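You operate a simulated robot arm through the tools that you are given. There is no shell and no other tool.

You are at the controls of a simulated robot arm. One attempt, no reset.

JOB
Stop the drips: push bench clips four and six in.
Fine: blue valve shut while you push them; reopen it after. Where these are worked on the way, their far stop is far enough and under half their travel is too little: blue valve.

The check looks at the end state, three seconds after you hand in, the way a careful person would. Anything else that was tipped, shoved, dropped, spilled or broken makes it a failure.

ROBOT AND FRAMES
A 7-joint arm with a two-finger parallel gripper, fixed in place. Base frame: the origin is on the floor under the middle of its stand, x ahead of it, y to its left, z up. Readings come in mm, rad, newtons and seconds.
With the tool pointing down near the work surface it reaches from about 300 to 700 mm from the base axis. Its first joint turns from -1.152 to 1.152 rad. Payload 1.57 kg.
The TCP is the grasp point between the finger pads, 30 mm short of the fingertips. In the tool frame z runs along the fingers and y along their closing line. Largest opening 110 mm; finger width 24, thickness 12; the body of the gripper, 48 by 112 mm, starts 78 mm behind the TCP.
Orientation is told as [roll, pitch, yaw] about the base's x, y, z axes, in that order, counted from this pose: with the fingers straight down and closing along the base's y, the tool's x points along the base's -x, its y along +y and its z along -z.

CONTROLS
- The arm moves only by the tool send_rows. Its argument "series" is a list of rows, each a list of 6 numbers: the shift along the tool's x, y, z in mm, then the turn, a rotation vector about the tool's x, y, z in rad. In form: [[tx, ty, tz, ax, ay, az], ...]. A call has 1 to 20 rows; each row shifts and turns the commanded pose from where the row before left it, along the tool's axes as they then stand. "jaw" is the finger opening in mm, from 0 to 110, set as the call begins (left out, the last holds). A row lasts 0.2 s, in which the tool goes at most 50 mm and 0.15 rad; a call with a longer step from one row to the next is refused whole, and so is a gripper value outside its range. A pose out of reach is approached as far as the arm can. The call stops where the force on the tool passes 90 N (or 10 N more than at its start, if that is more) or the arm is blocked; 0.2 s more then pass. Each finger travels about 108 mm/s and halts on what it meets, pressing with about 29 N; the grip force reading is that of the motor and also rises with nothing between the fingers. The clock runs only during rows and for 0.2 s after the last one: add rows that do not move to give the fingers time. It gives the time, the measured TCP pose, the force on the tool (base axes), the opening and the grip force at its end, in the units of the frame above (readings bear some noise), with the torque about the TCP (base axes, N m) and any sound that the robot's microphone picked up.
- Cameras (640 x 400 px; columns grow to the right, rows downward): "scene" is fixed at [181.2, -396.7, 1397.3]; the picture's right is [0.72, -0.70, 0.00], its down [-0.36, -0.38, -0.85] and it looks along [0.59, 0.61, -0.52] (base axes); focal length 309 px, centre (320, 200). "wrist" rides on the gripper at [70, 16, -141] in the tool frame; the picture's right is [-0.23, 0.97, 0.00], its down [-0.86, -0.20, -0.48] and it looks along [-0.47, -0.11, 0.88] (tool axes); focal length 222 px, centre (320, 200). There is no depth. A picture from a camera that has moved, and an enlarged one, comes with that camera's place and axes in the base frame and with its lens. The place of the scene camera against the robot may be out by one fixed shift of up to 18 mm in any direction.
- get_image(camera): a new picture of that camera. It takes no simulated time.
- close_up(camera, box): a new picture of the part [left, top, right, bottom] of that camera's present view, enlarged. It takes no simulated time.
- close_job(): hands the job in; it is judged then, once.

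Nothing tells you positions but the pictures and the camera data. Unless the task says otherwise, let go and move clear before handing in.

The tools are called after "Call:" as name(argument=value, ...) on one line, values as JSON. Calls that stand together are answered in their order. send_rows: Moves the arm, as the interface text tells. Its arguments: {"type":"object","properties":{"series":{"type":"array"},"jaw":{"type":"number"}},"required":["series"]} The other tools are called the same way: get_image (camera) takes a picture; close_up (camera, box) takes an enlarged picture of a part of a camera's view; close_job () hands the job in.

At the start:

```text
time_s: 0.0
ee_pos: [316.1, 121.5, 1226.1]
ee_rot: [0.001, -0.001, 0.0]
wrist_force: [0.4, -0.1, 0.2]
torque: [0.01, -0.02, 0.0]
finger_gap: 110.1
gripper_force: 0.1
```

scene: 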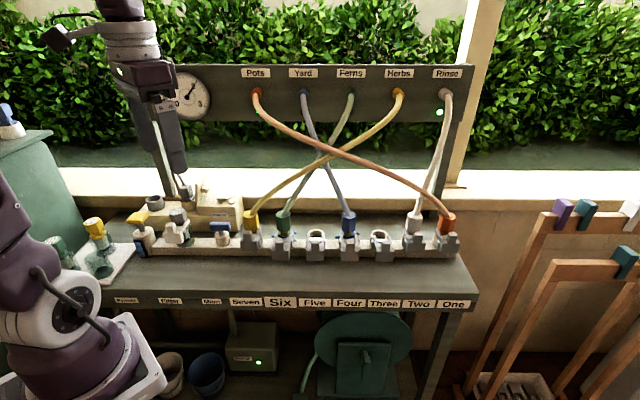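
wrist: 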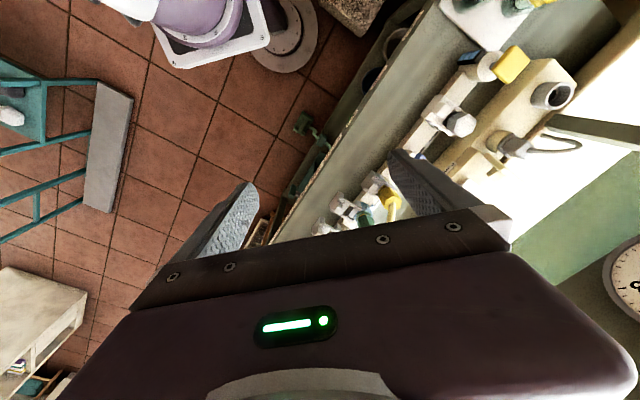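

I see a bench with a row of clips labelled One to Seven (plus Main, Filter, Pump on the left) and coloured hoses going to a panel. I'll look closer to find the blue valve and clips four and six.

Call:
close_up(camera="scene", box=[220, 190, 480, 320])

Call:
close_up(camera="scene", box=[60, 180, 260, 310])

Call:
close_up(camera="scene", box=[160, 50, 480, 210])

Call:
close_up(camera="wrist", box=[300, 0, 640, 240])

```text
2.46 times, centred on (350, 255) of scene
camera zoom: at [181.2, -396.7, 1397.3], right [0.72, -0.7, 0.0], down [-0.36, -0.38, -0.85], along [0.59, 0.61, -0.52], focal length 760 px, centre (246, 65)
```

zoom: 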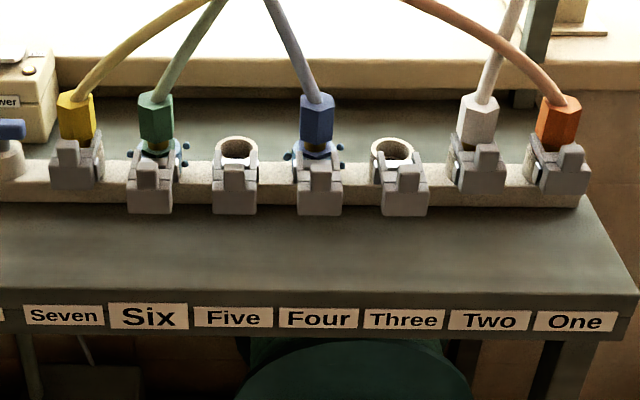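

```text
3.08 times, centred on (160, 245) of scene
camera zoom: at [181.2, -396.7, 1397.3], right [0.72, -0.7, 0.0], down [-0.36, -0.38, -0.85], along [0.59, 0.61, -0.52], focal length 951 px, centre (812, 62)
```

zoom: 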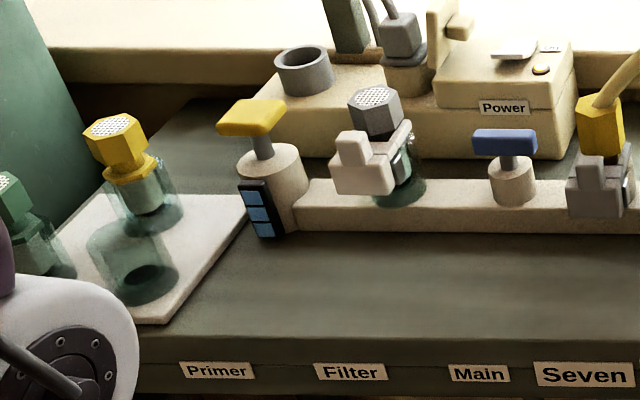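

```text
2.00 times, centred on (320, 130) of scene
camera zoom: at [181.2, -396.7, 1397.3], right [0.72, -0.7, 0.0], down [-0.36, -0.38, -0.85], along [0.59, 0.61, -0.52], focal length 618 px, centre (320, 340)
```

zoom: 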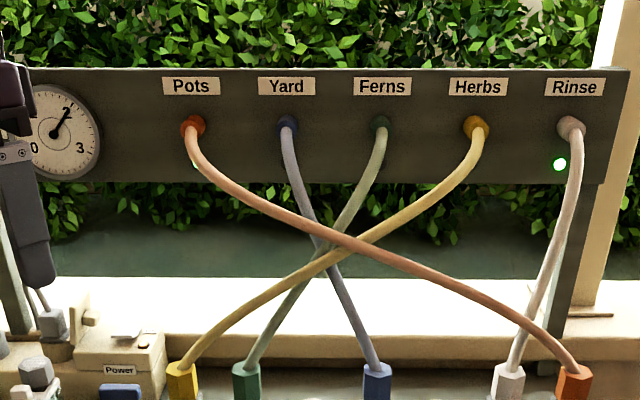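

```text
1.67 times, centred on (470, 120) of wrist
camera zoom: at [247.3, 137.1, 1367.4], right [0.23, 0.97, 0.0], down [0.86, -0.2, 0.48], along [0.47, -0.11, -0.88], focal length 370 px, centre (70, 333)
```

zoom: 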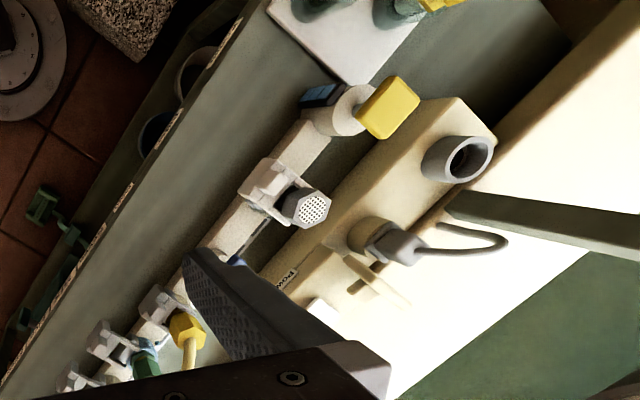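

The row of clips runs diagonally at about -45° in the base frame. Clips Four (blue coupling) and Six (green coupling) sit out and drip, and the blue valve is the handle at "Main". I'll bring the wrist camera up over the bench to locate these parts better.

Call:
send_rows(series=[[-40, 20, 0, 0, 0, 0], [-40, 20, 0, 0, 0, 0], [-40, 20, 0, 0, 0, 0], [0, 0, 0, 0, 0, -0.131], [0, 0, 0, 0, 0, -0.131], [0, 0, 0, 0, 0, -0.131], [0, 0, 0, 0, 0, -0.131], [0, 0, 0, 0, 0, -0.131], [0, 0, 0, 0, 0, -0.131]], jaw=110)

Call:
get_image(camera="wrist")

Call:
get_image(camera="scene")

```text
time_s: 2.0
ee_pos: [435.4, 181.5, 1226.0]
ee_rot: [0.0, 0.0, 0.79]
wrist_force: [0.6, 0.4, -0.1]
torque: [0.01, 0.01, -0.01]
finger_gap: 109.8
gripper_force: 0.0
```

```text
taken
camera wrist: at [376.2, 143.1, 1367.2], right [-0.53, 0.85, 0.0], down [0.74, 0.47, 0.48], along [0.41, 0.25, -0.88], focal length 222 px, centre (320, 200)
```

wrist: 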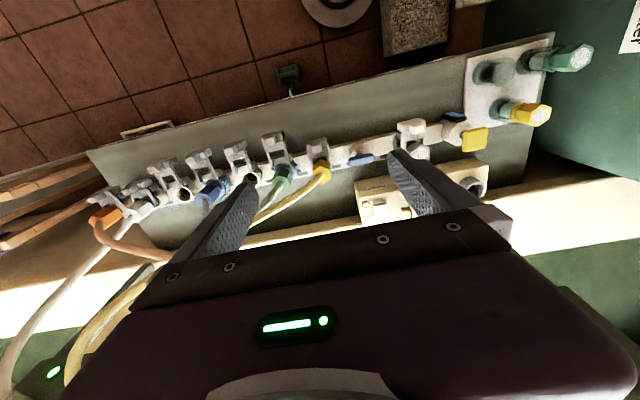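

```text
taken
```

scene: 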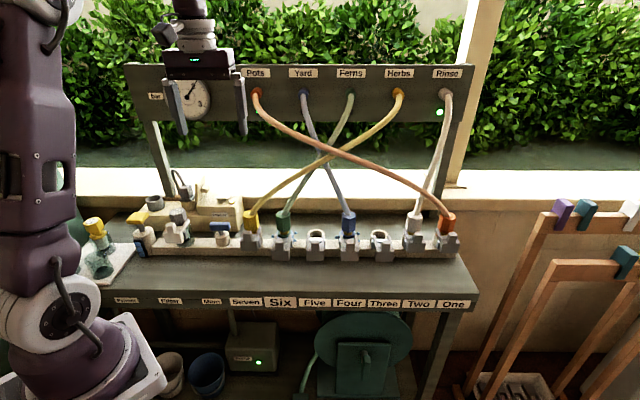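

The clip row now shows well in the wrist view. I'll zoom in on it to measure where things are.

Call:
close_up(camera="wrist", box=[80, 110, 280, 235])

Call:
close_up(camera="wrist", box=[220, 90, 420, 215])

Call:
close_up(camera="scene", box=[190, 200, 310, 275])

Call:
close_up(camera="scene", box=[260, 200, 380, 275])

```text
3.20 times, centred on (180, 172) of wrist
camera zoom: at [376.2, 143.1, 1367.2], right [-0.53, 0.85, 0.0], down [0.74, 0.47, 0.48], along [0.41, 0.25, -0.88], focal length 711 px, centre (768, 288)
```

zoom: 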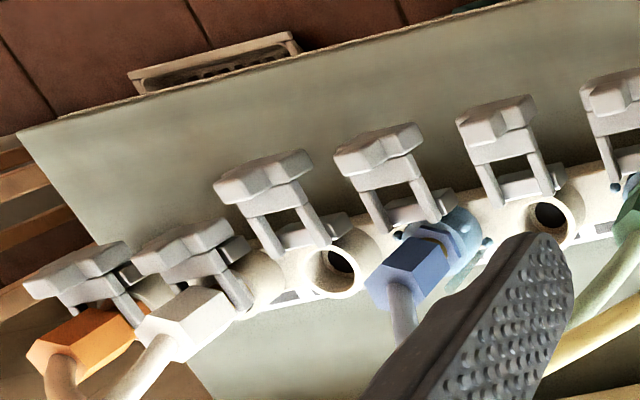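

```text
3.20 times, centred on (320, 152) of wrist
camera zoom: at [376.2, 143.1, 1367.2], right [-0.53, 0.85, 0.0], down [0.74, 0.47, 0.48], along [0.41, 0.25, -0.88], focal length 711 px, centre (320, 352)
```

zoom: 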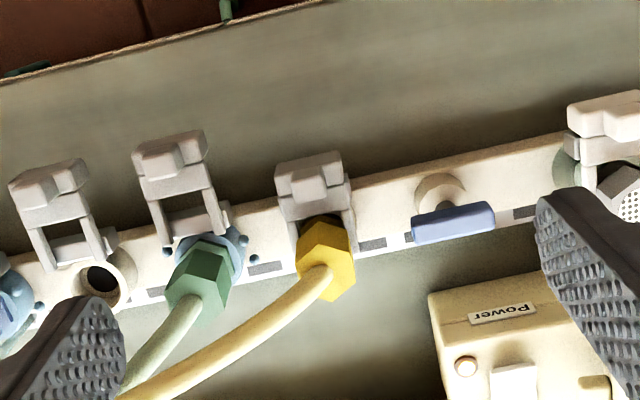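

```text
5.33 times, centred on (250, 238) of scene
camera zoom: at [181.2, -396.7, 1397.3], right [0.72, -0.7, 0.0], down [-0.36, -0.38, -0.85], along [0.59, 0.61, -0.52], focal length 1648 px, centre (693, 0)
```

zoom: 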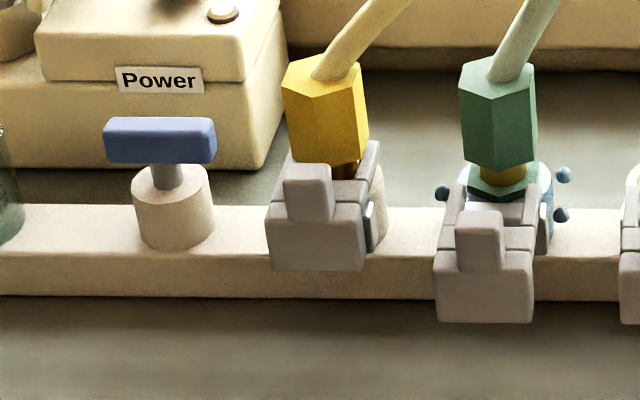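

```text
5.33 times, centred on (320, 238) of scene
camera zoom: at [181.2, -396.7, 1397.3], right [0.72, -0.7, 0.0], down [-0.36, -0.38, -0.85], along [0.59, 0.61, -0.52], focal length 1648 px, centre (320, 0)
```

zoom: 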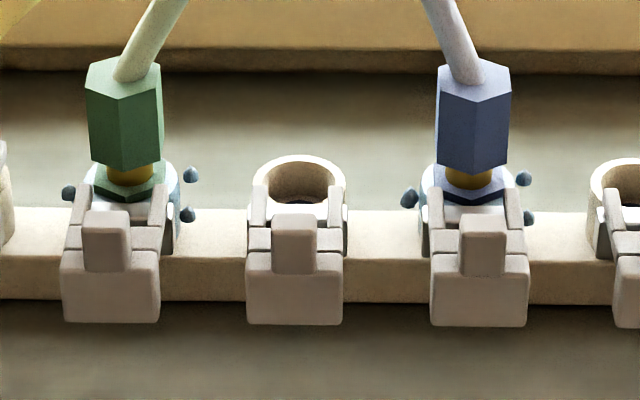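

The blue Main valve handle works out near (465, 309, 876), lying along the rail, which I take as open. I'll hover above it for an accurate wrist view.

Call:
send_rows(series=[[-22.3, 13.9, 32, 0, 0, 0], [-22.3, 13.9, 32, 0, 0, 0], [-22.3, 13.9, 32, 0, 0, 0], [-22.3, 13.9, 32, 0, 0, 0], [-22.3, 13.9, 32, 0, 0, 0], [0, 0, 0, 0, 0, 0]])

Call:
get_image(camera="wrist")

Call:
get_image(camera="scene")

```text
time_s: 3.4
ee_pos: [462.9, 311.7, 1065.8]
ee_rot: [0.0, -0.001, 0.788]
wrist_force: [0.0, -0.1, 0.1]
torque: [-0.02, 0.0, 0.01]
finger_gap: 110.1
gripper_force: 0.0
```

```text
taken
camera wrist: at [403.3, 273.0, 1207.0], right [-0.53, 0.85, 0.0], down [0.75, 0.46, 0.48], along [0.41, 0.25, -0.88], focal length 222 px, centre (320, 200)
```

wrist: 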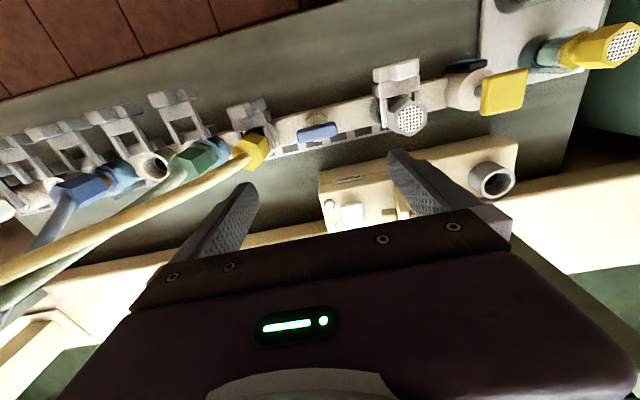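

```text
taken
```

scene: 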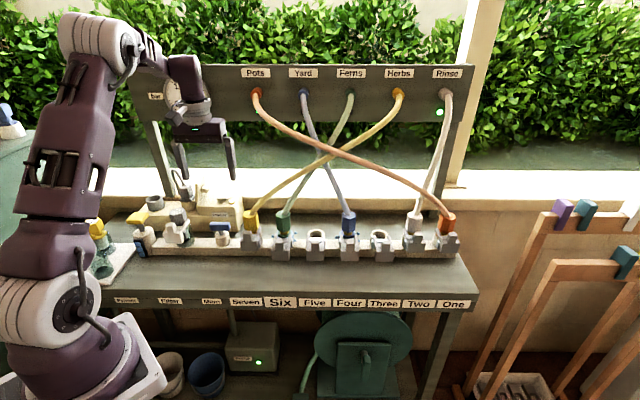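

Call:
close_up(camera="wrist", box=[240, 80, 400, 180])

Call:
close_up(camera="wrist", box=[0, 70, 280, 245])

Call:
close_up(camera="scene", box=[130, 60, 290, 260])

```text
4.00 times, centred on (320, 130) of wrist
camera zoom: at [403.3, 273.0, 1207.0], right [-0.53, 0.85, 0.0], down [0.75, 0.46, 0.48], along [0.41, 0.25, -0.88], focal length 888 px, centre (320, 480)
```

zoom: 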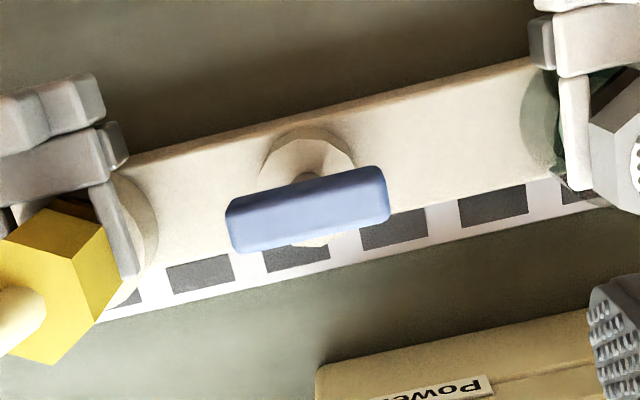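

```text
2.29 times, centred on (140, 158) of wrist
camera zoom: at [403.3, 273.0, 1207.0], right [-0.53, 0.85, 0.0], down [0.75, 0.46, 0.48], along [0.41, 0.25, -0.88], focal length 508 px, centre (731, 297)
```

zoom: 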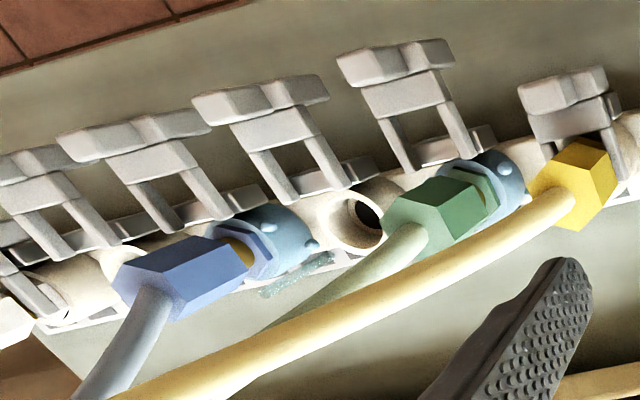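

```text
2.00 times, centred on (210, 160) of scene
camera zoom: at [181.2, -396.6, 1397.3], right [0.72, -0.7, 0.0], down [-0.36, -0.38, -0.85], along [0.59, 0.61, -0.52], focal length 618 px, centre (540, 280)
```

zoom: 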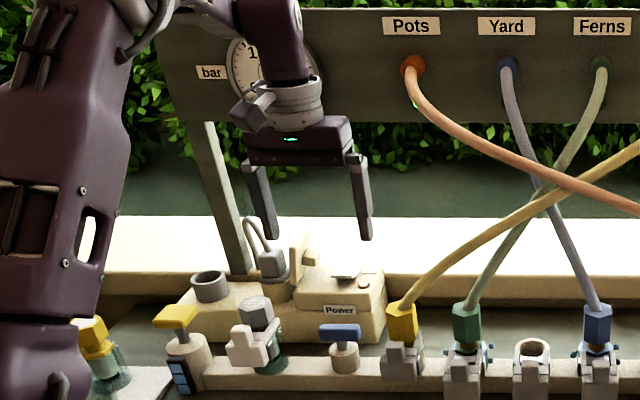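

From two wrist views the handle centre comes out near (460, 304, 893), about 58 mm long, lying along the rail at -45°. I'll turn the tool so the fingers close across the handle and check the alignment before going down.

Call:
send_rows(series=[[0, 0, 0, 0, 0, 0.143], [0, 0, 0, 0, 0, 0.143], [0, 0, 0, 0, 0, 0.143], [0, 0, 0, 0, 0, 0.143], [0, 0, 0, 0, 0, 0.143], [0, 0, 0, 0, 0, 0.143], [0, 0, 0, 0, 0, 0.143], [0, 0, 0, 0, 0, 0.143], [0, 0, 0, 0, 0, 0.143], [0, 0, 0, 0, 0, 0.143], [0, 0, 0, 0, 0, 0.143], [0, 0, 0, 0, 0, 0]], jaw=60)

Call:
get_image(camera="wrist")

Call:
get_image(camera="scene")

```text
time_s: 6.0
ee_pos: [466.0, 308.9, 1066.4]
ee_rot: [0.0, 0.0, -0.789]
wrist_force: [-0.5, -0.4, -0.6]
torque: [-0.02, -0.02, 0.02]
finger_gap: 60.3
gripper_force: 0.0
```

```text
taken
camera wrist: at [429.4, 369.6, 1207.2], right [0.85, 0.53, 0.0], down [0.46, -0.75, 0.48], along [0.25, -0.41, -0.88], focal length 222 px, centre (320, 200)
```

wrist: 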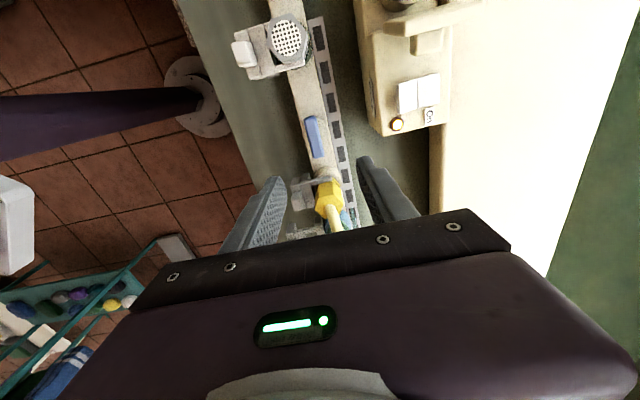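

```text
taken
```

scene: 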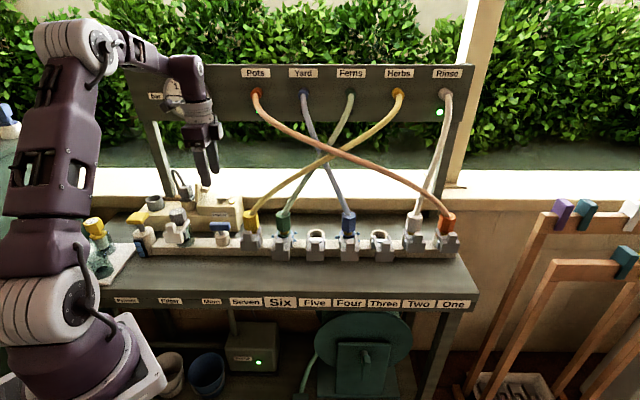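

Call:
close_up(camera="wrist", box=[240, 80, 400, 180])

Call:
close_up(camera="wrist", box=[260, 150, 420, 250])

Call:
close_up(camera="scene", box=[120, 60, 280, 160])

```text
4.00 times, centred on (320, 130) of wrist
camera zoom: at [429.4, 369.6, 1207.2], right [0.85, 0.53, 0.0], down [0.46, -0.75, 0.48], along [0.25, -0.41, -0.88], focal length 888 px, centre (320, 480)
```

zoom: 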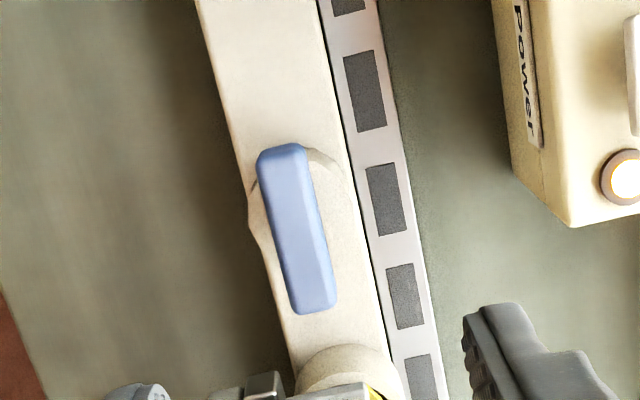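

```text
4.00 times, centred on (340, 200) of wrist
camera zoom: at [429.4, 369.6, 1207.2], right [0.85, 0.53, 0.0], down [0.46, -0.75, 0.48], along [0.25, -0.41, -0.88], focal length 888 px, centre (240, 200)
```

zoom: 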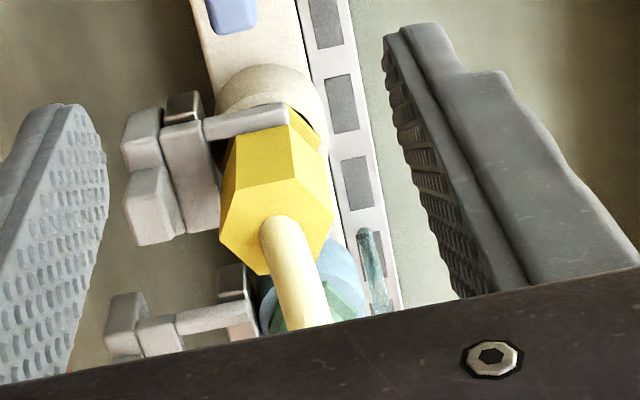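

```text
4.00 times, centred on (200, 110) of scene
camera zoom: at [181.2, -396.6, 1397.3], right [0.72, -0.7, 0.0], down [-0.36, -0.38, -0.85], along [0.59, 0.61, -0.52], focal length 1236 px, centre (800, 560)
```

zoom: 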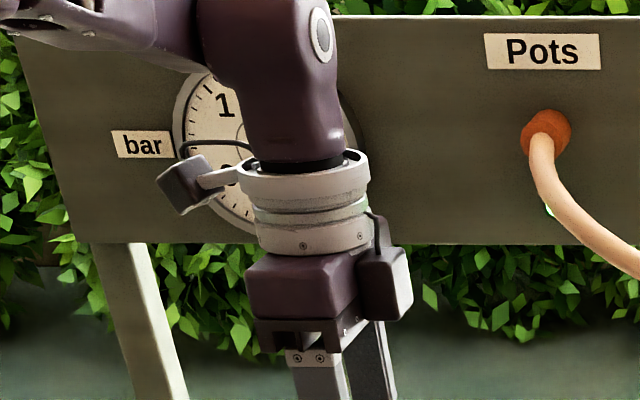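

Three wrist views agree on a handle centre of about (460.3, 304, 890) and a width of about 16 mm. I'll centre over it, descend most of the way with the fingers straddling it, and check again.

Call:
send_rows(series=[[0.1, -3.8, 20, 0, 0, 0], [0.1, -3.8, 35, 0, 0, 0], [0, 0, 35, 0, 0, 0], [0, 0, 30, 0, 0, 0], [0, 0, 16, 0, 0, 0], [0, 0, 0, 0, 0, 0]], jaw=56)

Call:
get_image(camera="wrist")

Call:
close_up(camera="scene", box=[170, 160, 290, 270])

```text
time_s: 7.4
ee_pos: [458.2, 304.1, 930.1]
ee_rot: [-0.001, 0.001, -0.787]
wrist_force: [-0.2, -0.2, 0.5]
torque: [-0.03, 0.0, 0.02]
finger_gap: 55.7
gripper_force: 0.0
```

```text
taken
camera wrist: at [422.6, 364.5, 1072.0], right [0.85, 0.53, 0.0], down [0.46, -0.75, 0.48], along [0.25, -0.41, -0.88], focal length 222 px, centre (320, 200)
```

wrist: 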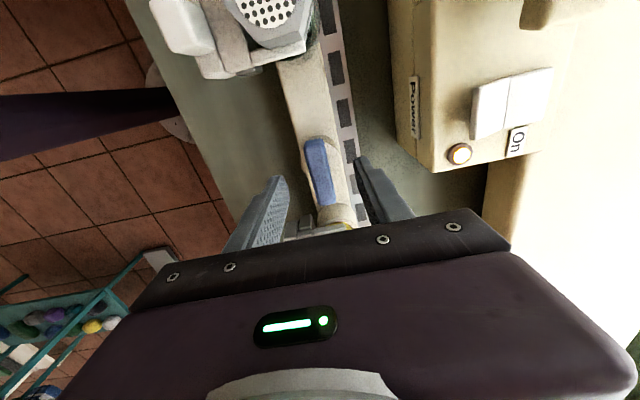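

```text
3.64 times, centred on (230, 215) of scene
camera zoom: at [181.2, -396.6, 1397.3], right [0.72, -0.7, 0.0], down [-0.36, -0.38, -0.85], along [0.59, 0.61, -0.52], focal length 1124 px, centre (647, 146)
```

zoom: 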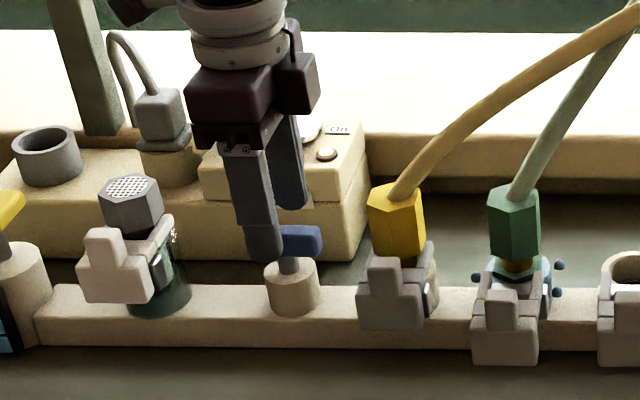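

The handle is centred between the fingers. I'll go down to grip height and close on it.

Call:
send_rows(series=[[0, 0, 14, 0, 0, 0], [0, 0, 12, 0, 0, 0], [0, 0, 0, 0, 0, 0]], jaw=50)

Call:
close_up(camera="wrist", box=[220, 100, 420, 225])

Call:
close_up(camera="scene", box=[180, 180, 270, 260])

```text
time_s: 8.2
ee_pos: [460.9, 302.2, 904.1]
ee_rot: [0.001, -0.001, -0.785]
wrist_force: [-0.7, 0.6, 0.0]
torque: [-0.01, 0.0, -0.01]
finger_gap: 50.0
gripper_force: 0.1
```

```text
3.20 times, centred on (320, 162) of wrist
camera zoom: at [423.0, 364.5, 1045.8], right [0.85, 0.53, 0.0], down [0.46, -0.75, 0.48], along [0.25, -0.41, -0.88], focal length 711 px, centre (320, 320)
```

zoom: 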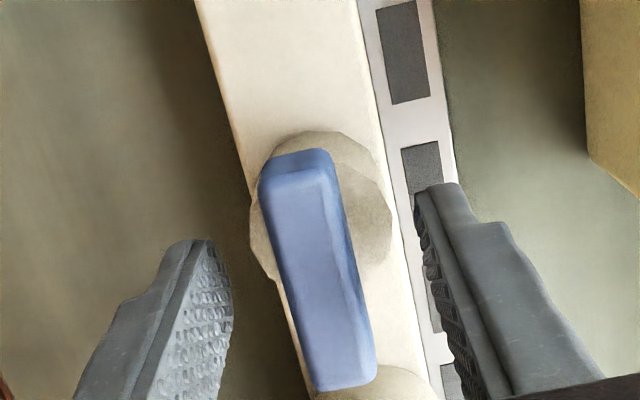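

```text
5.00 times, centred on (225, 220) of scene
camera zoom: at [181.2, -396.6, 1397.3], right [0.72, -0.7, 0.0], down [-0.36, -0.38, -0.85], along [0.59, 0.61, -0.52], focal length 1545 px, centre (795, 100)
```

zoom: 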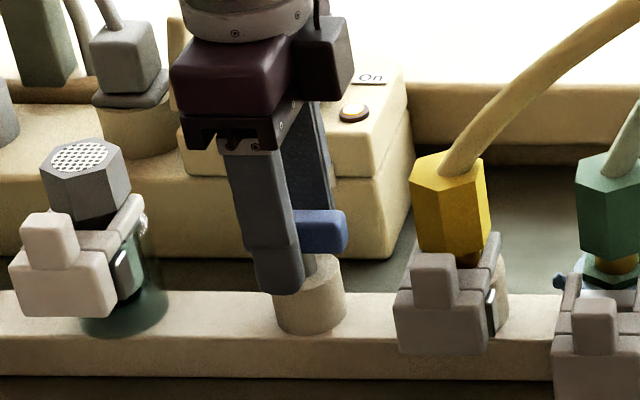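

Call:
send_rows(series=[[0, 0, 0, 0, 0, 0], [0, 0, 0, 0, 0, 0], [0, 0, 0, 0, 0, 0]], jaw=0)

Call:
close_up(camera="wrist", box=[220, 100, 420, 225])

```text
time_s: 9.0
ee_pos: [460.0, 305.4, 905.2]
ee_rot: [0.0, 0.0, -0.785]
wrist_force: [3.0, 3.1, -4.6]
torque: [0.05, -0.02, 0.0]
finger_gap: 16.7
gripper_force: 32.3
```

```text
3.20 times, centred on (320, 162) of wrist
camera zoom: at [423.2, 364.7, 1045.9], right [0.85, 0.53, 0.0], down [0.46, -0.75, 0.48], along [0.25, -0.41, -0.88], focal length 711 px, centre (320, 320)
```

zoom: 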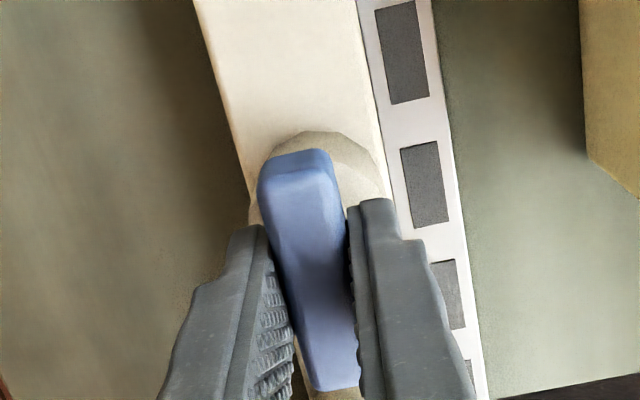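

Gripped at 16.7 mm. I'll try a small clockwise turn first and watch the torque to find the free direction.

Call:
send_rows(series=[[0, 0, 0, 0, 0, 0.06], [0, 0, 0, 0, 0, 0.06]])

Call:
close_up(camera="wrist", box=[220, 100, 420, 225])

```text
time_s: 9.6
ee_pos: [459.3, 304.4, 905.0]
ee_rot: [0.001, -0.001, -0.906]
wrist_force: [3.8, 3.8, -1.7]
torque: [0.05, 0.13, -0.01]
finger_gap: 16.9
gripper_force: 31.8
```

```text
3.20 times, centred on (320, 162) of wrist
camera zoom: at [430.7, 368.7, 1045.9], right [0.91, 0.42, 0.0], down [0.37, -0.8, 0.48], along [0.2, -0.43, -0.88], focal length 711 px, centre (320, 320)
```

zoom: 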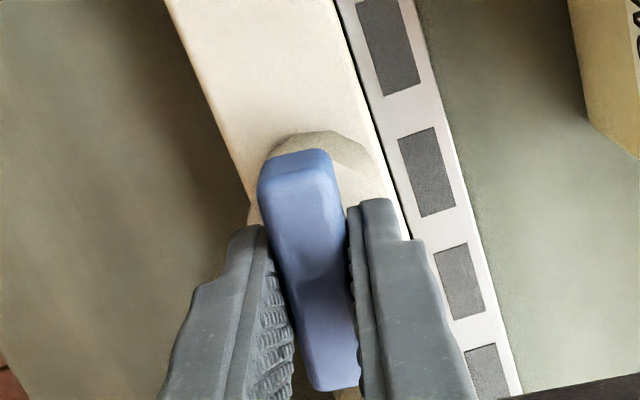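

The handle turns freely clockwise with the tool. I'll carry on turning towards the stop, watching the torque.

Call:
send_rows(series=[[0, 0, 0, 0, 0, 0.1], [0, 0, 0, 0, 0, 0.1], [0, 0, 0, 0, 0, 0.1], [0, 0, 0, 0, 0, 0.1], [0, 0, 0, 0, 0, 0.1], [0, 0, 0, 0, 0, 0.1]])

Call:
get_image(camera="wrist")

Call:
get_image(camera="scene")

```text
time_s: 11.0
ee_pos: [459.4, 304.5, 904.5]
ee_rot: [-0.001, 0.001, -1.507]
wrist_force: [2.8, 5.7, -2.1]
torque: [0.53, 0.02, 0.02]
finger_gap: 17.0
gripper_force: 32.2
```

```text
taken
camera wrist: at [472.8, 374.4, 1045.9], right [0.99, -0.17, 0.0], down [-0.15, -0.87, 0.48], along [-0.08, -0.47, -0.88], focal length 222 px, centre (320, 200)
```

wrist: 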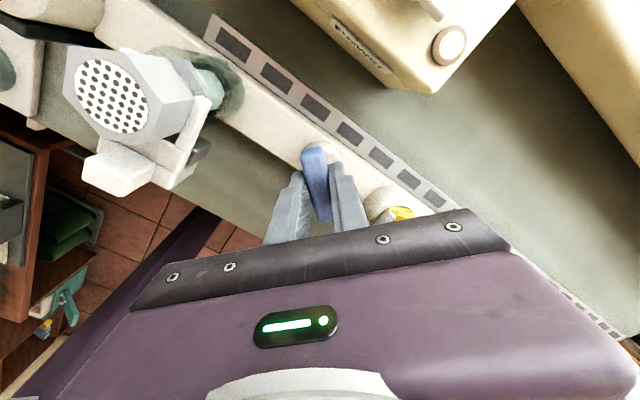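

```text
taken
```

scene: 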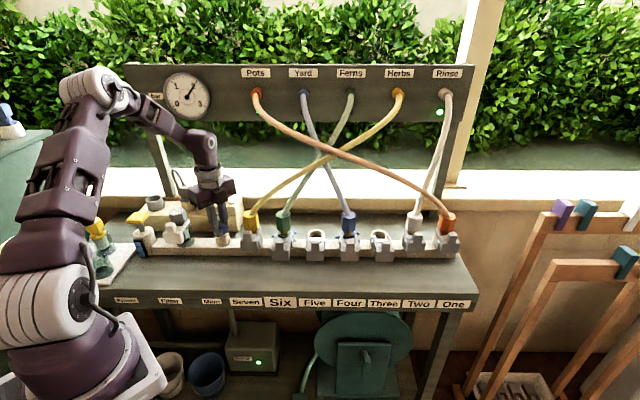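

Call:
send_rows(series=[[0, 0, 0, 0, 0, 0.1], [0, 0, 0, 0, 0, 0.1], [0, 0, 0, 0, 0, 0.1], [0, 0, 0, 0, 0, 0.1], [0, 0, 0, 0, 0, 0.1], [0, 0, 0, 0, 0, 0.1]])

Call:
get_image(camera="wrist")

Call:
close_up(camera="scene", box=[130, 60, 290, 260])

```text
time_s: 12.4
ee_pos: [459.5, 304.3, 904.5]
ee_rot: [-0.001, 0.002, -2.109]
wrist_force: [1.5, 10.1, 5.5]
torque: [-0.43, 0.36, 0.02]
finger_gap: 16.8
gripper_force: 32.5
```

```text
taken
camera wrist: at [510.4, 355.3, 1045.9], right [0.72, -0.69, 0.0], down [-0.61, -0.63, 0.48], along [-0.33, -0.34, -0.88], focal length 222 px, centre (320, 200)
```

wrist: 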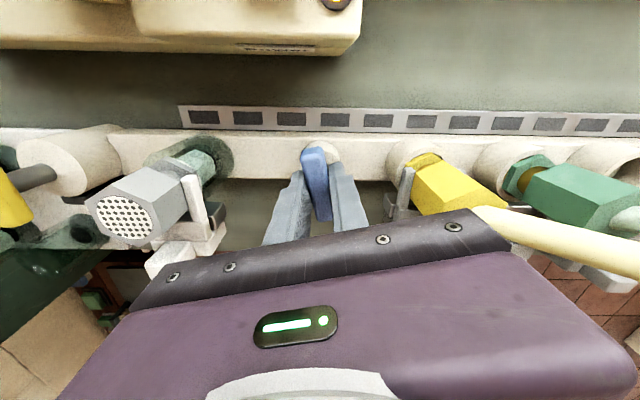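

```text
2.00 times, centred on (210, 160) of scene
camera zoom: at [181.2, -396.4, 1397.3], right [0.72, -0.7, 0.0], down [-0.36, -0.38, -0.85], along [0.59, 0.61, -0.52], focal length 618 px, centre (540, 280)
```

zoom: 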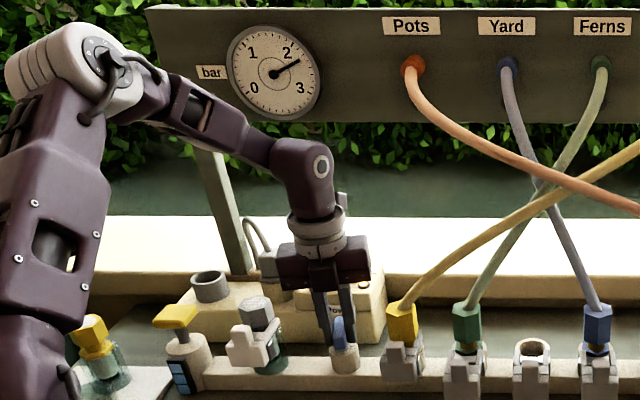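

Call:
send_rows(series=[[0, 0, 0, 0, 0, 0.08], [0, 0, 0, 0, 0, 0.08], [0, 0, 0, 0, 0, 0.08], [0, 0, 0, 0, 0, 0]])

Call:
get_image(camera="wrist")

Call:
close_up(camera="scene", box=[130, 60, 290, 260])

```text
time_s: 13.4
ee_pos: [459.8, 304.6, 904.5]
ee_rot: [0.0, 0.003, -2.347]
wrist_force: [5.1, 14.5, 0.9]
torque: [0.23, -0.09, 0.0]
finger_gap: 16.9
gripper_force: 32.0
```

```text
taken
camera wrist: at [521.2, 342.1, 1045.9], right [0.54, -0.84, 0.0], down [-0.74, -0.47, 0.48], along [-0.4, -0.26, -0.88], focal length 222 px, centre (320, 200)
```

wrist: 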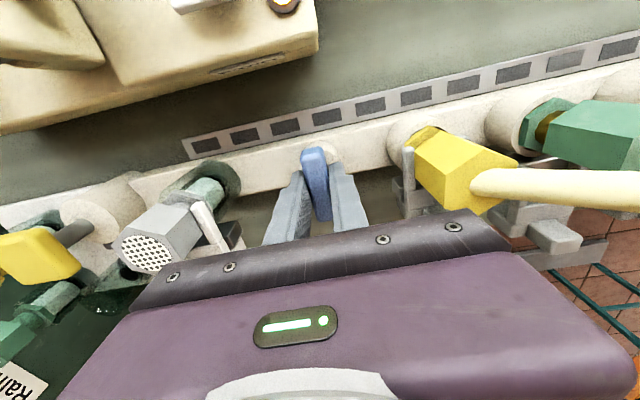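

```text
2.00 times, centred on (210, 160) of scene
camera zoom: at [181.3, -396.3, 1397.4], right [0.72, -0.7, 0.0], down [-0.36, -0.38, -0.85], along [0.59, 0.61, -0.52], focal length 618 px, centre (540, 280)
```

zoom: 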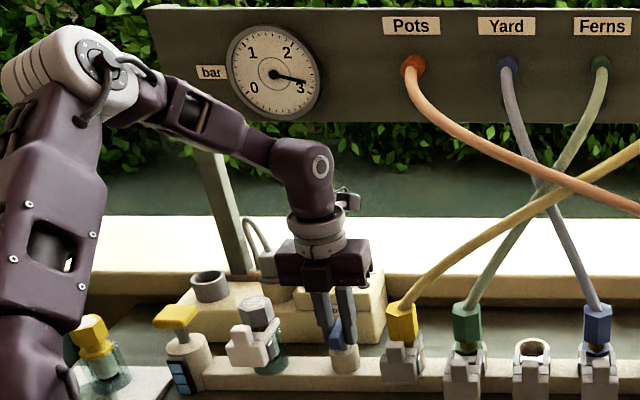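

The valve is now about 90° round and the gauge has risen to nearly 3 bar, which fits a shut-off. I'll nudge a little further to confirm the stop.

Call:
send_rows(series=[[0, 0, 0, 0, 0, 0.05], [0, 0, 0, 0, 0, 0.03], [0, 0, 0, 0, 0, 0]])

Call:
close_up(camera="wrist", box=[220, 100, 420, 225])

Call:
close_up(camera="scene", box=[140, 60, 300, 260])

```text
time_s: 14.2
ee_pos: [459.9, 303.9, 904.4]
ee_rot: [-0.001, -0.001, -2.426]
wrist_force: [-1.6, 14.8, 7.7]
torque: [0.34, -0.12, 0.88]
finger_gap: 18.2
gripper_force: 32.5
```

```text
3.20 times, centred on (320, 162) of wrist
camera zoom: at [523.8, 336.9, 1045.8], right [0.47, -0.88, 0.0], down [-0.78, -0.41, 0.48], along [-0.42, -0.22, -0.88], focal length 711 px, centre (320, 320)
```

zoom: 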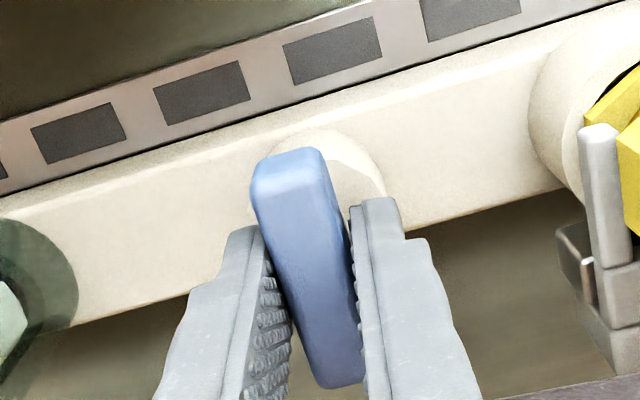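

```text
2.00 times, centred on (220, 160) of scene
camera zoom: at [181.1, -396.3, 1397.4], right [0.72, -0.7, 0.0], down [-0.36, -0.38, -0.85], along [0.59, 0.61, -0.52], focal length 618 px, centre (520, 280)
```

zoom: 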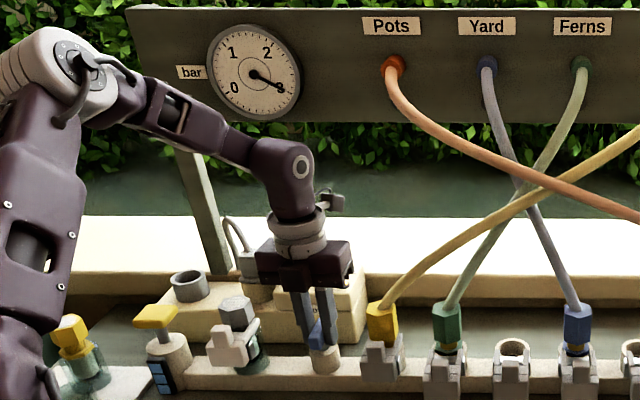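

Torque jumped to 0.88 N·m as the fingers spread slightly, so the valve is hard on its far stop and shut. I'll ease off the twist, let go and rise straight up.

Call:
send_rows(series=[[0, 0, 0, 0, 0, -0.075], [0, 0, 0, 0, 0, 0]])

Call:
send_rows(series=[[0, 0, 0, 0, 0, 0], [0, 0, 0, 0, 0, 0]], jaw=46)

Call:
send_rows(series=[[0, 0, -25, 0, 0, 0], [0, 0, -40, 0, 0, 0], [0, 0, -45, 0, 0, 0], [0, 0, -45, 0, 0, 0]])

Call:
get_image(camera="wrist")

Call:
get_image(camera="scene")

```text
time_s: 14.8
ee_pos: [458.0, 304.1, 905.4]
ee_rot: [-0.002, -0.003, -2.351]
wrist_force: [-8.9, 12.0, 14.8]
torque: [-0.52, 0.67, 0.02]
finger_gap: 17.1
gripper_force: 32.4
```

```text
time_s: 15.4
ee_pos: [460.6, 302.5, 903.5]
ee_rot: [0.0, 0.0, -2.351]
wrist_force: [-0.1, 0.5, -0.3]
torque: [0.0, 0.01, -0.03]
finger_gap: 46.1
gripper_force: 0.0
```

```text
time_s: 16.4
ee_pos: [458.8, 305.9, 1059.7]
ee_rot: [0.0, -0.001, -2.35]
wrist_force: [-0.3, 0.2, 0.4]
torque: [-0.02, -0.07, 0.02]
finger_gap: 45.9
gripper_force: 0.1
```

```text
taken
camera wrist: at [521.2, 343.0, 1200.6], right [0.53, -0.85, 0.0], down [-0.74, -0.47, 0.48], along [-0.4, -0.26, -0.88], focal length 222 px, centre (320, 200)
```

wrist: 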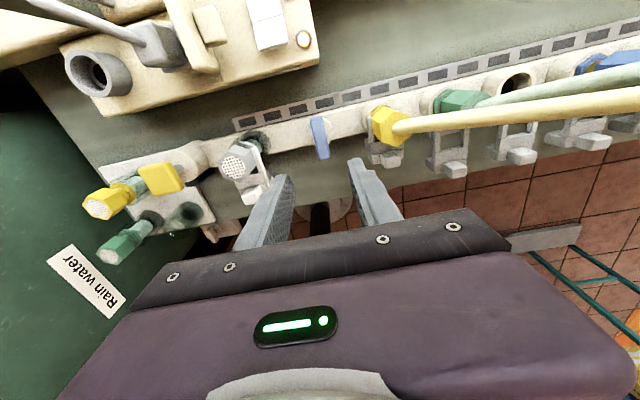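

```text
taken
```

scene: 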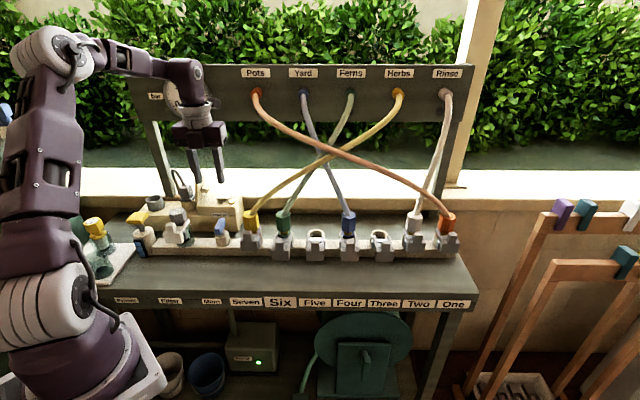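

The blue handle now stands across the rail. I'll check the couplings for drips and look at the clip shapes.

Call:
close_up(camera="scene", box=[260, 200, 380, 275])

Call:
close_up(camera="scene", box=[190, 200, 310, 275])

Call:
close_up(camera="wrist", box=[340, 40, 640, 220])

```text
5.33 times, centred on (320, 238) of scene
camera zoom: at [181.2, -396.7, 1397.3], right [0.72, -0.7, 0.0], down [-0.36, -0.38, -0.85], along [0.59, 0.61, -0.52], focal length 1648 px, centre (320, 0)
```

zoom: 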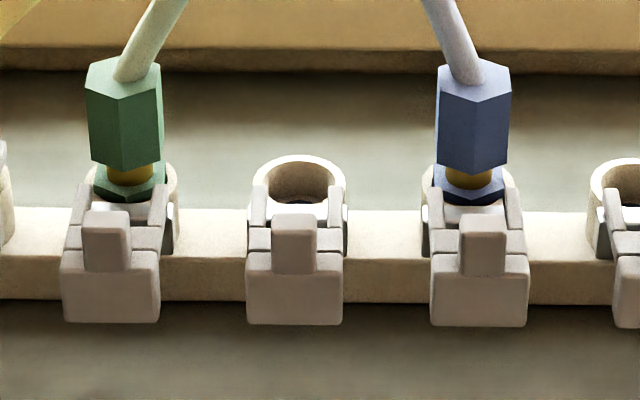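

```text
5.33 times, centred on (250, 238) of scene
camera zoom: at [181.2, -396.7, 1397.3], right [0.72, -0.7, 0.0], down [-0.36, -0.38, -0.85], along [0.59, 0.61, -0.52], focal length 1648 px, centre (693, 0)
```

zoom: 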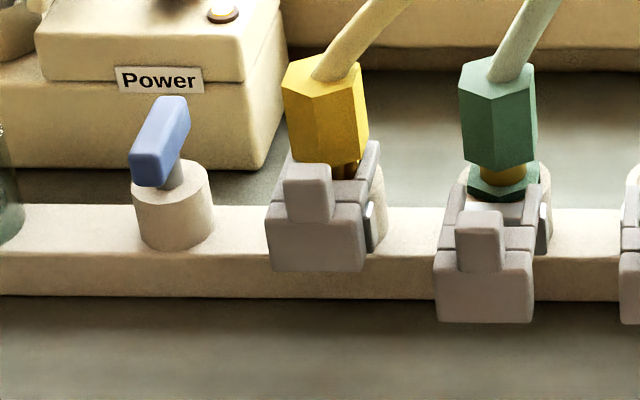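

```text
2.13 times, centred on (490, 130) of wrist
camera zoom: at [521.2, 343.0, 1200.6], right [0.53, -0.85, 0.0], down [-0.74, -0.47, 0.48], along [-0.4, -0.26, -0.88], focal length 474 px, centre (-43, 349)
```

zoom: 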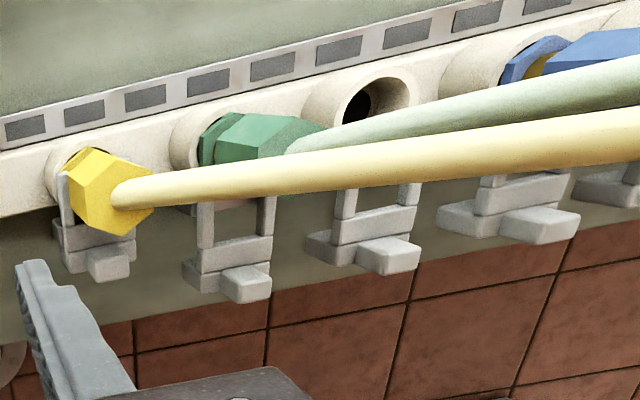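

The droplets have gone, so the valve is shut. I'll swing the tool back to face the row from the robot side, back off from the hoses, and hover in front of clips Four to Six.

Call:
send_rows(series=[[0, 0, 0, 0, 0, -0.149], [0, 0, 0, 0, 0, -0.149], [0, 0, 0, 0, 0, -0.149], [0, 0, 0, 0, 0, -0.149], [0, 0, 0, 0, 0, -0.149], [0, 0, 0, 0, 0, -0.149], [0, 0, 0, 0, 0, -0.149], [0, 0, 0, 0, 0, -0.149], [0, 0, 0, 0, 0, -0.149], [0, 0, 0, 0, 0, -0.149], [0, 0, 0, 0, 0, -0.149], [0, 0, 0, 0, 0, -0.149], [0, 0, 0, 0, 0, -0.149], [0, 0, 0, 0, 0, -0.149], [0, 0, 0, 0, 0, -0.149], [0, 0, 0, 0, 0, -0.149], [0, 0, 0, 0, 0, -0.149], [0, 0, 0, 0, 0, -0.149], [0, 0, 0, 0, 0, -0.149], [0, 0, 0, 0, 0, -0.149]])

Call:
send_rows(series=[[0, 0, 0, 0, 0, -0.078], [0, 0, 0, 0, 0, -0.078], [0, 0, 0, 0, 0, 0]])

```text
time_s: 20.6
ee_pos: [459.5, 303.1, 1060.7]
ee_rot: [0.001, -0.001, 0.631]
wrist_force: [0.1, -0.2, -0.5]
torque: [-0.03, 0.0, -0.01]
finger_gap: 45.8
gripper_force: 0.1
```

```text
time_s: 21.4
ee_pos: [458.9, 303.3, 1060.2]
ee_rot: [0.001, 0.0, 0.789]
wrist_force: [-0.2, 0.3, 0.3]
torque: [0.02, -0.01, 0.04]
finger_gap: 45.9
gripper_force: 0.0
```

Call:
send_rows(series=[[36.7, 0, 0, 0, 0, 0], [36.7, 0, 0, 0, 0, 0], [36.7, 0, 0, 0, 0, 0], [0, -46.5, 5, 0, 0, 0], [0, -46.5, 5, 0, 0, 0], [0, -46.5, 5, 0, 0, 0], [0, -46.5, 5, 0, 0, 0], [0, -46.5, 5, 0, 0, 0], [0, -46.5, 5, 0, 0, 0], [0, 0, 0, 0, 0, 0]], jaw=0)

Call:
get_image(camera="wrist")

Call:
get_image(camera="scene")

```text
time_s: 23.6
ee_pos: [580.5, 28.9, 1028.6]
ee_rot: [0.0, 0.001, 0.786]
wrist_force: [-0.2, -0.1, 0.7]
torque: [0.01, 0.0, 0.0]
finger_gap: 0.0
gripper_force: 21.3
```

```text
taken
camera wrist: at [520.6, -9.1, 1168.7], right [-0.53, 0.85, 0.0], down [0.75, 0.46, 0.48], along [0.41, 0.25, -0.88], focal length 222 px, centre (320, 200)
```

wrist: 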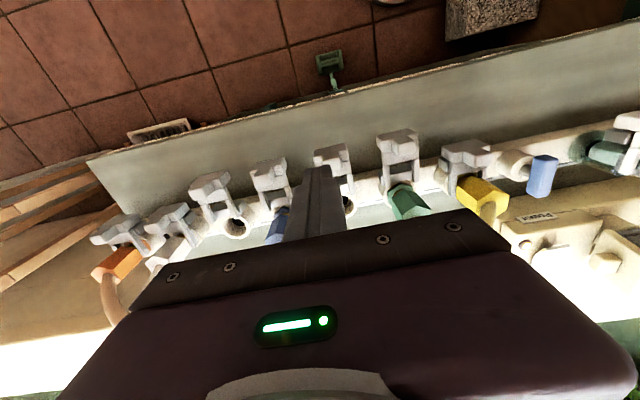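

```text
taken
```

scene: 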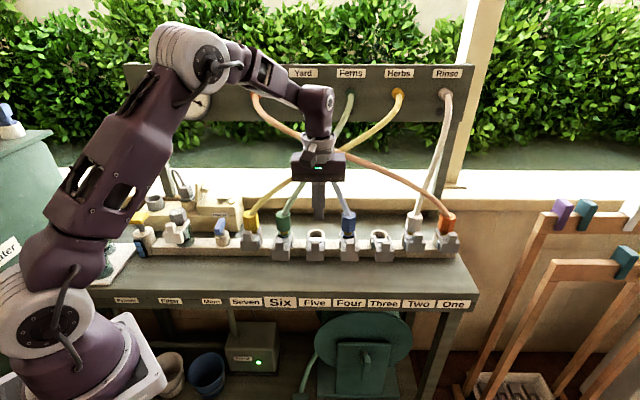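

Call:
close_up(camera="wrist", box=[240, 110, 400, 210])

Call:
close_up(camera="wrist", box=[360, 110, 520, 210])

Call:
close_up(camera="wrist", box=[160, 130, 320, 230])

```text
4.00 times, centred on (320, 160) of wrist
camera zoom: at [520.6, -9.1, 1168.7], right [-0.53, 0.85, 0.0], down [0.75, 0.46, 0.48], along [0.41, 0.25, -0.88], focal length 888 px, centre (320, 360)
```

zoom: 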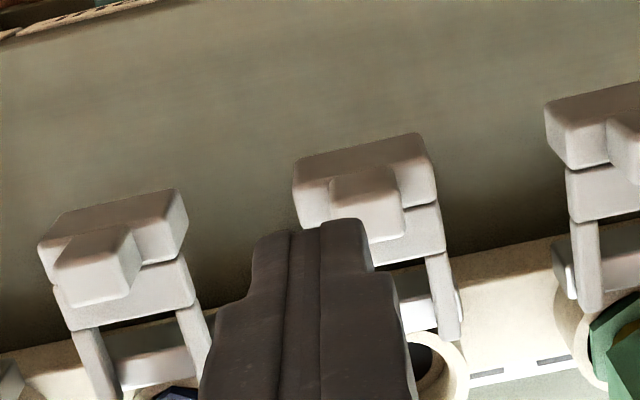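

```text
4.00 times, centred on (440, 160) of wrist
camera zoom: at [520.6, -9.1, 1168.7], right [-0.53, 0.85, 0.0], down [0.75, 0.46, 0.48], along [0.41, 0.25, -0.88], focal length 888 px, centre (-160, 360)
```

zoom: 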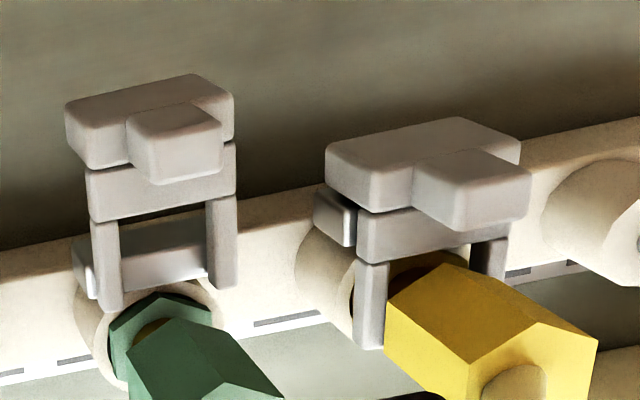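

```text
4.00 times, centred on (240, 180) of wrist
camera zoom: at [520.6, -9.1, 1168.7], right [-0.53, 0.85, 0.0], down [0.75, 0.46, 0.48], along [0.41, 0.25, -0.88], focal length 888 px, centre (640, 280)
```

zoom: 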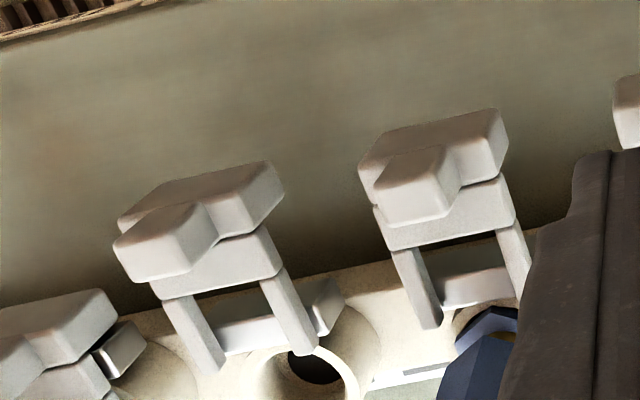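

Call:
close_up(camera="wrist", box=[370, 120, 434, 160])

Call:
close_up(camera="wrist", box=[240, 148, 304, 188])

Call:
close_up(camera="wrist", box=[430, 130, 510, 180])

Call:
close_up(camera="scene", box=[230, 205, 310, 255])

```text
10.00 times, centred on (402, 140) of wrist
camera zoom: at [520.6, -9.1, 1168.7], right [-0.53, 0.85, 0.0], down [0.75, 0.46, 0.48], along [0.41, 0.25, -0.88], focal length 2221 px, centre (-500, 800)
```

zoom: 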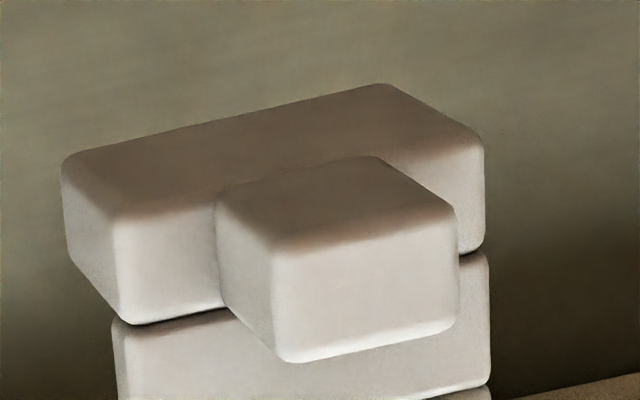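

```text
10.00 times, centred on (272, 168) of wrist
camera zoom: at [520.6, -9.1, 1168.7], right [-0.53, 0.85, 0.0], down [0.75, 0.46, 0.48], along [0.41, 0.25, -0.88], focal length 2221 px, centre (800, 520)
```

zoom: 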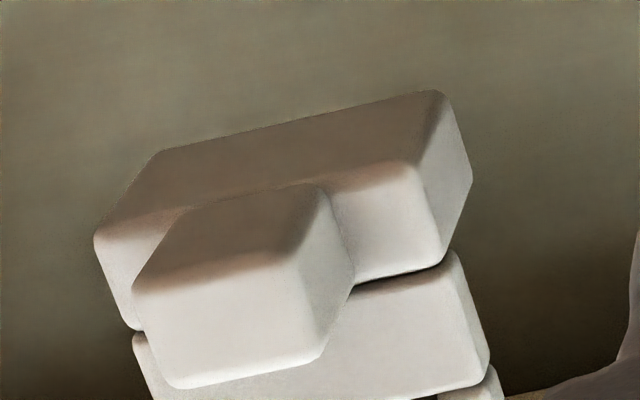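

```text
8.00 times, centred on (470, 155) of wrist
camera zoom: at [520.6, -9.1, 1168.7], right [-0.53, 0.85, 0.0], down [0.75, 0.46, 0.48], along [0.41, 0.25, -0.88], focal length 1777 px, centre (-880, 560)
```

zoom: 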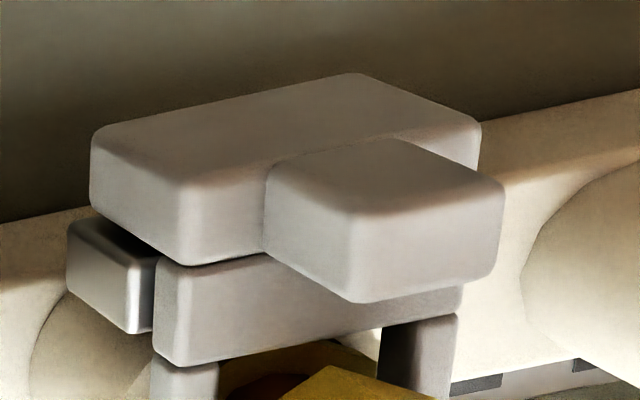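

```text
8.00 times, centred on (270, 230) of scene
camera zoom: at [181.2, -396.7, 1397.3], right [0.72, -0.7, 0.0], down [-0.36, -0.38, -0.85], along [0.59, 0.61, -0.52], focal length 2472 px, centre (720, -40)
```

zoom: 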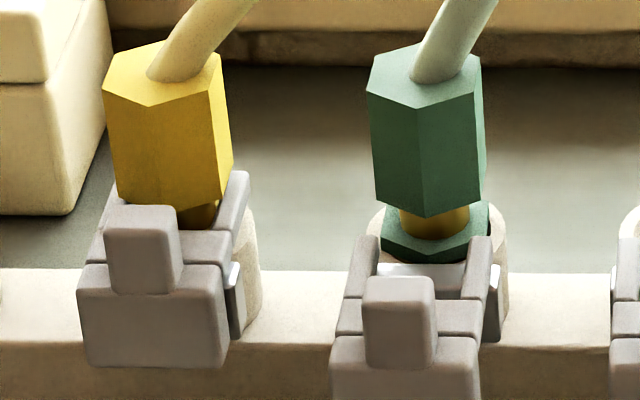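

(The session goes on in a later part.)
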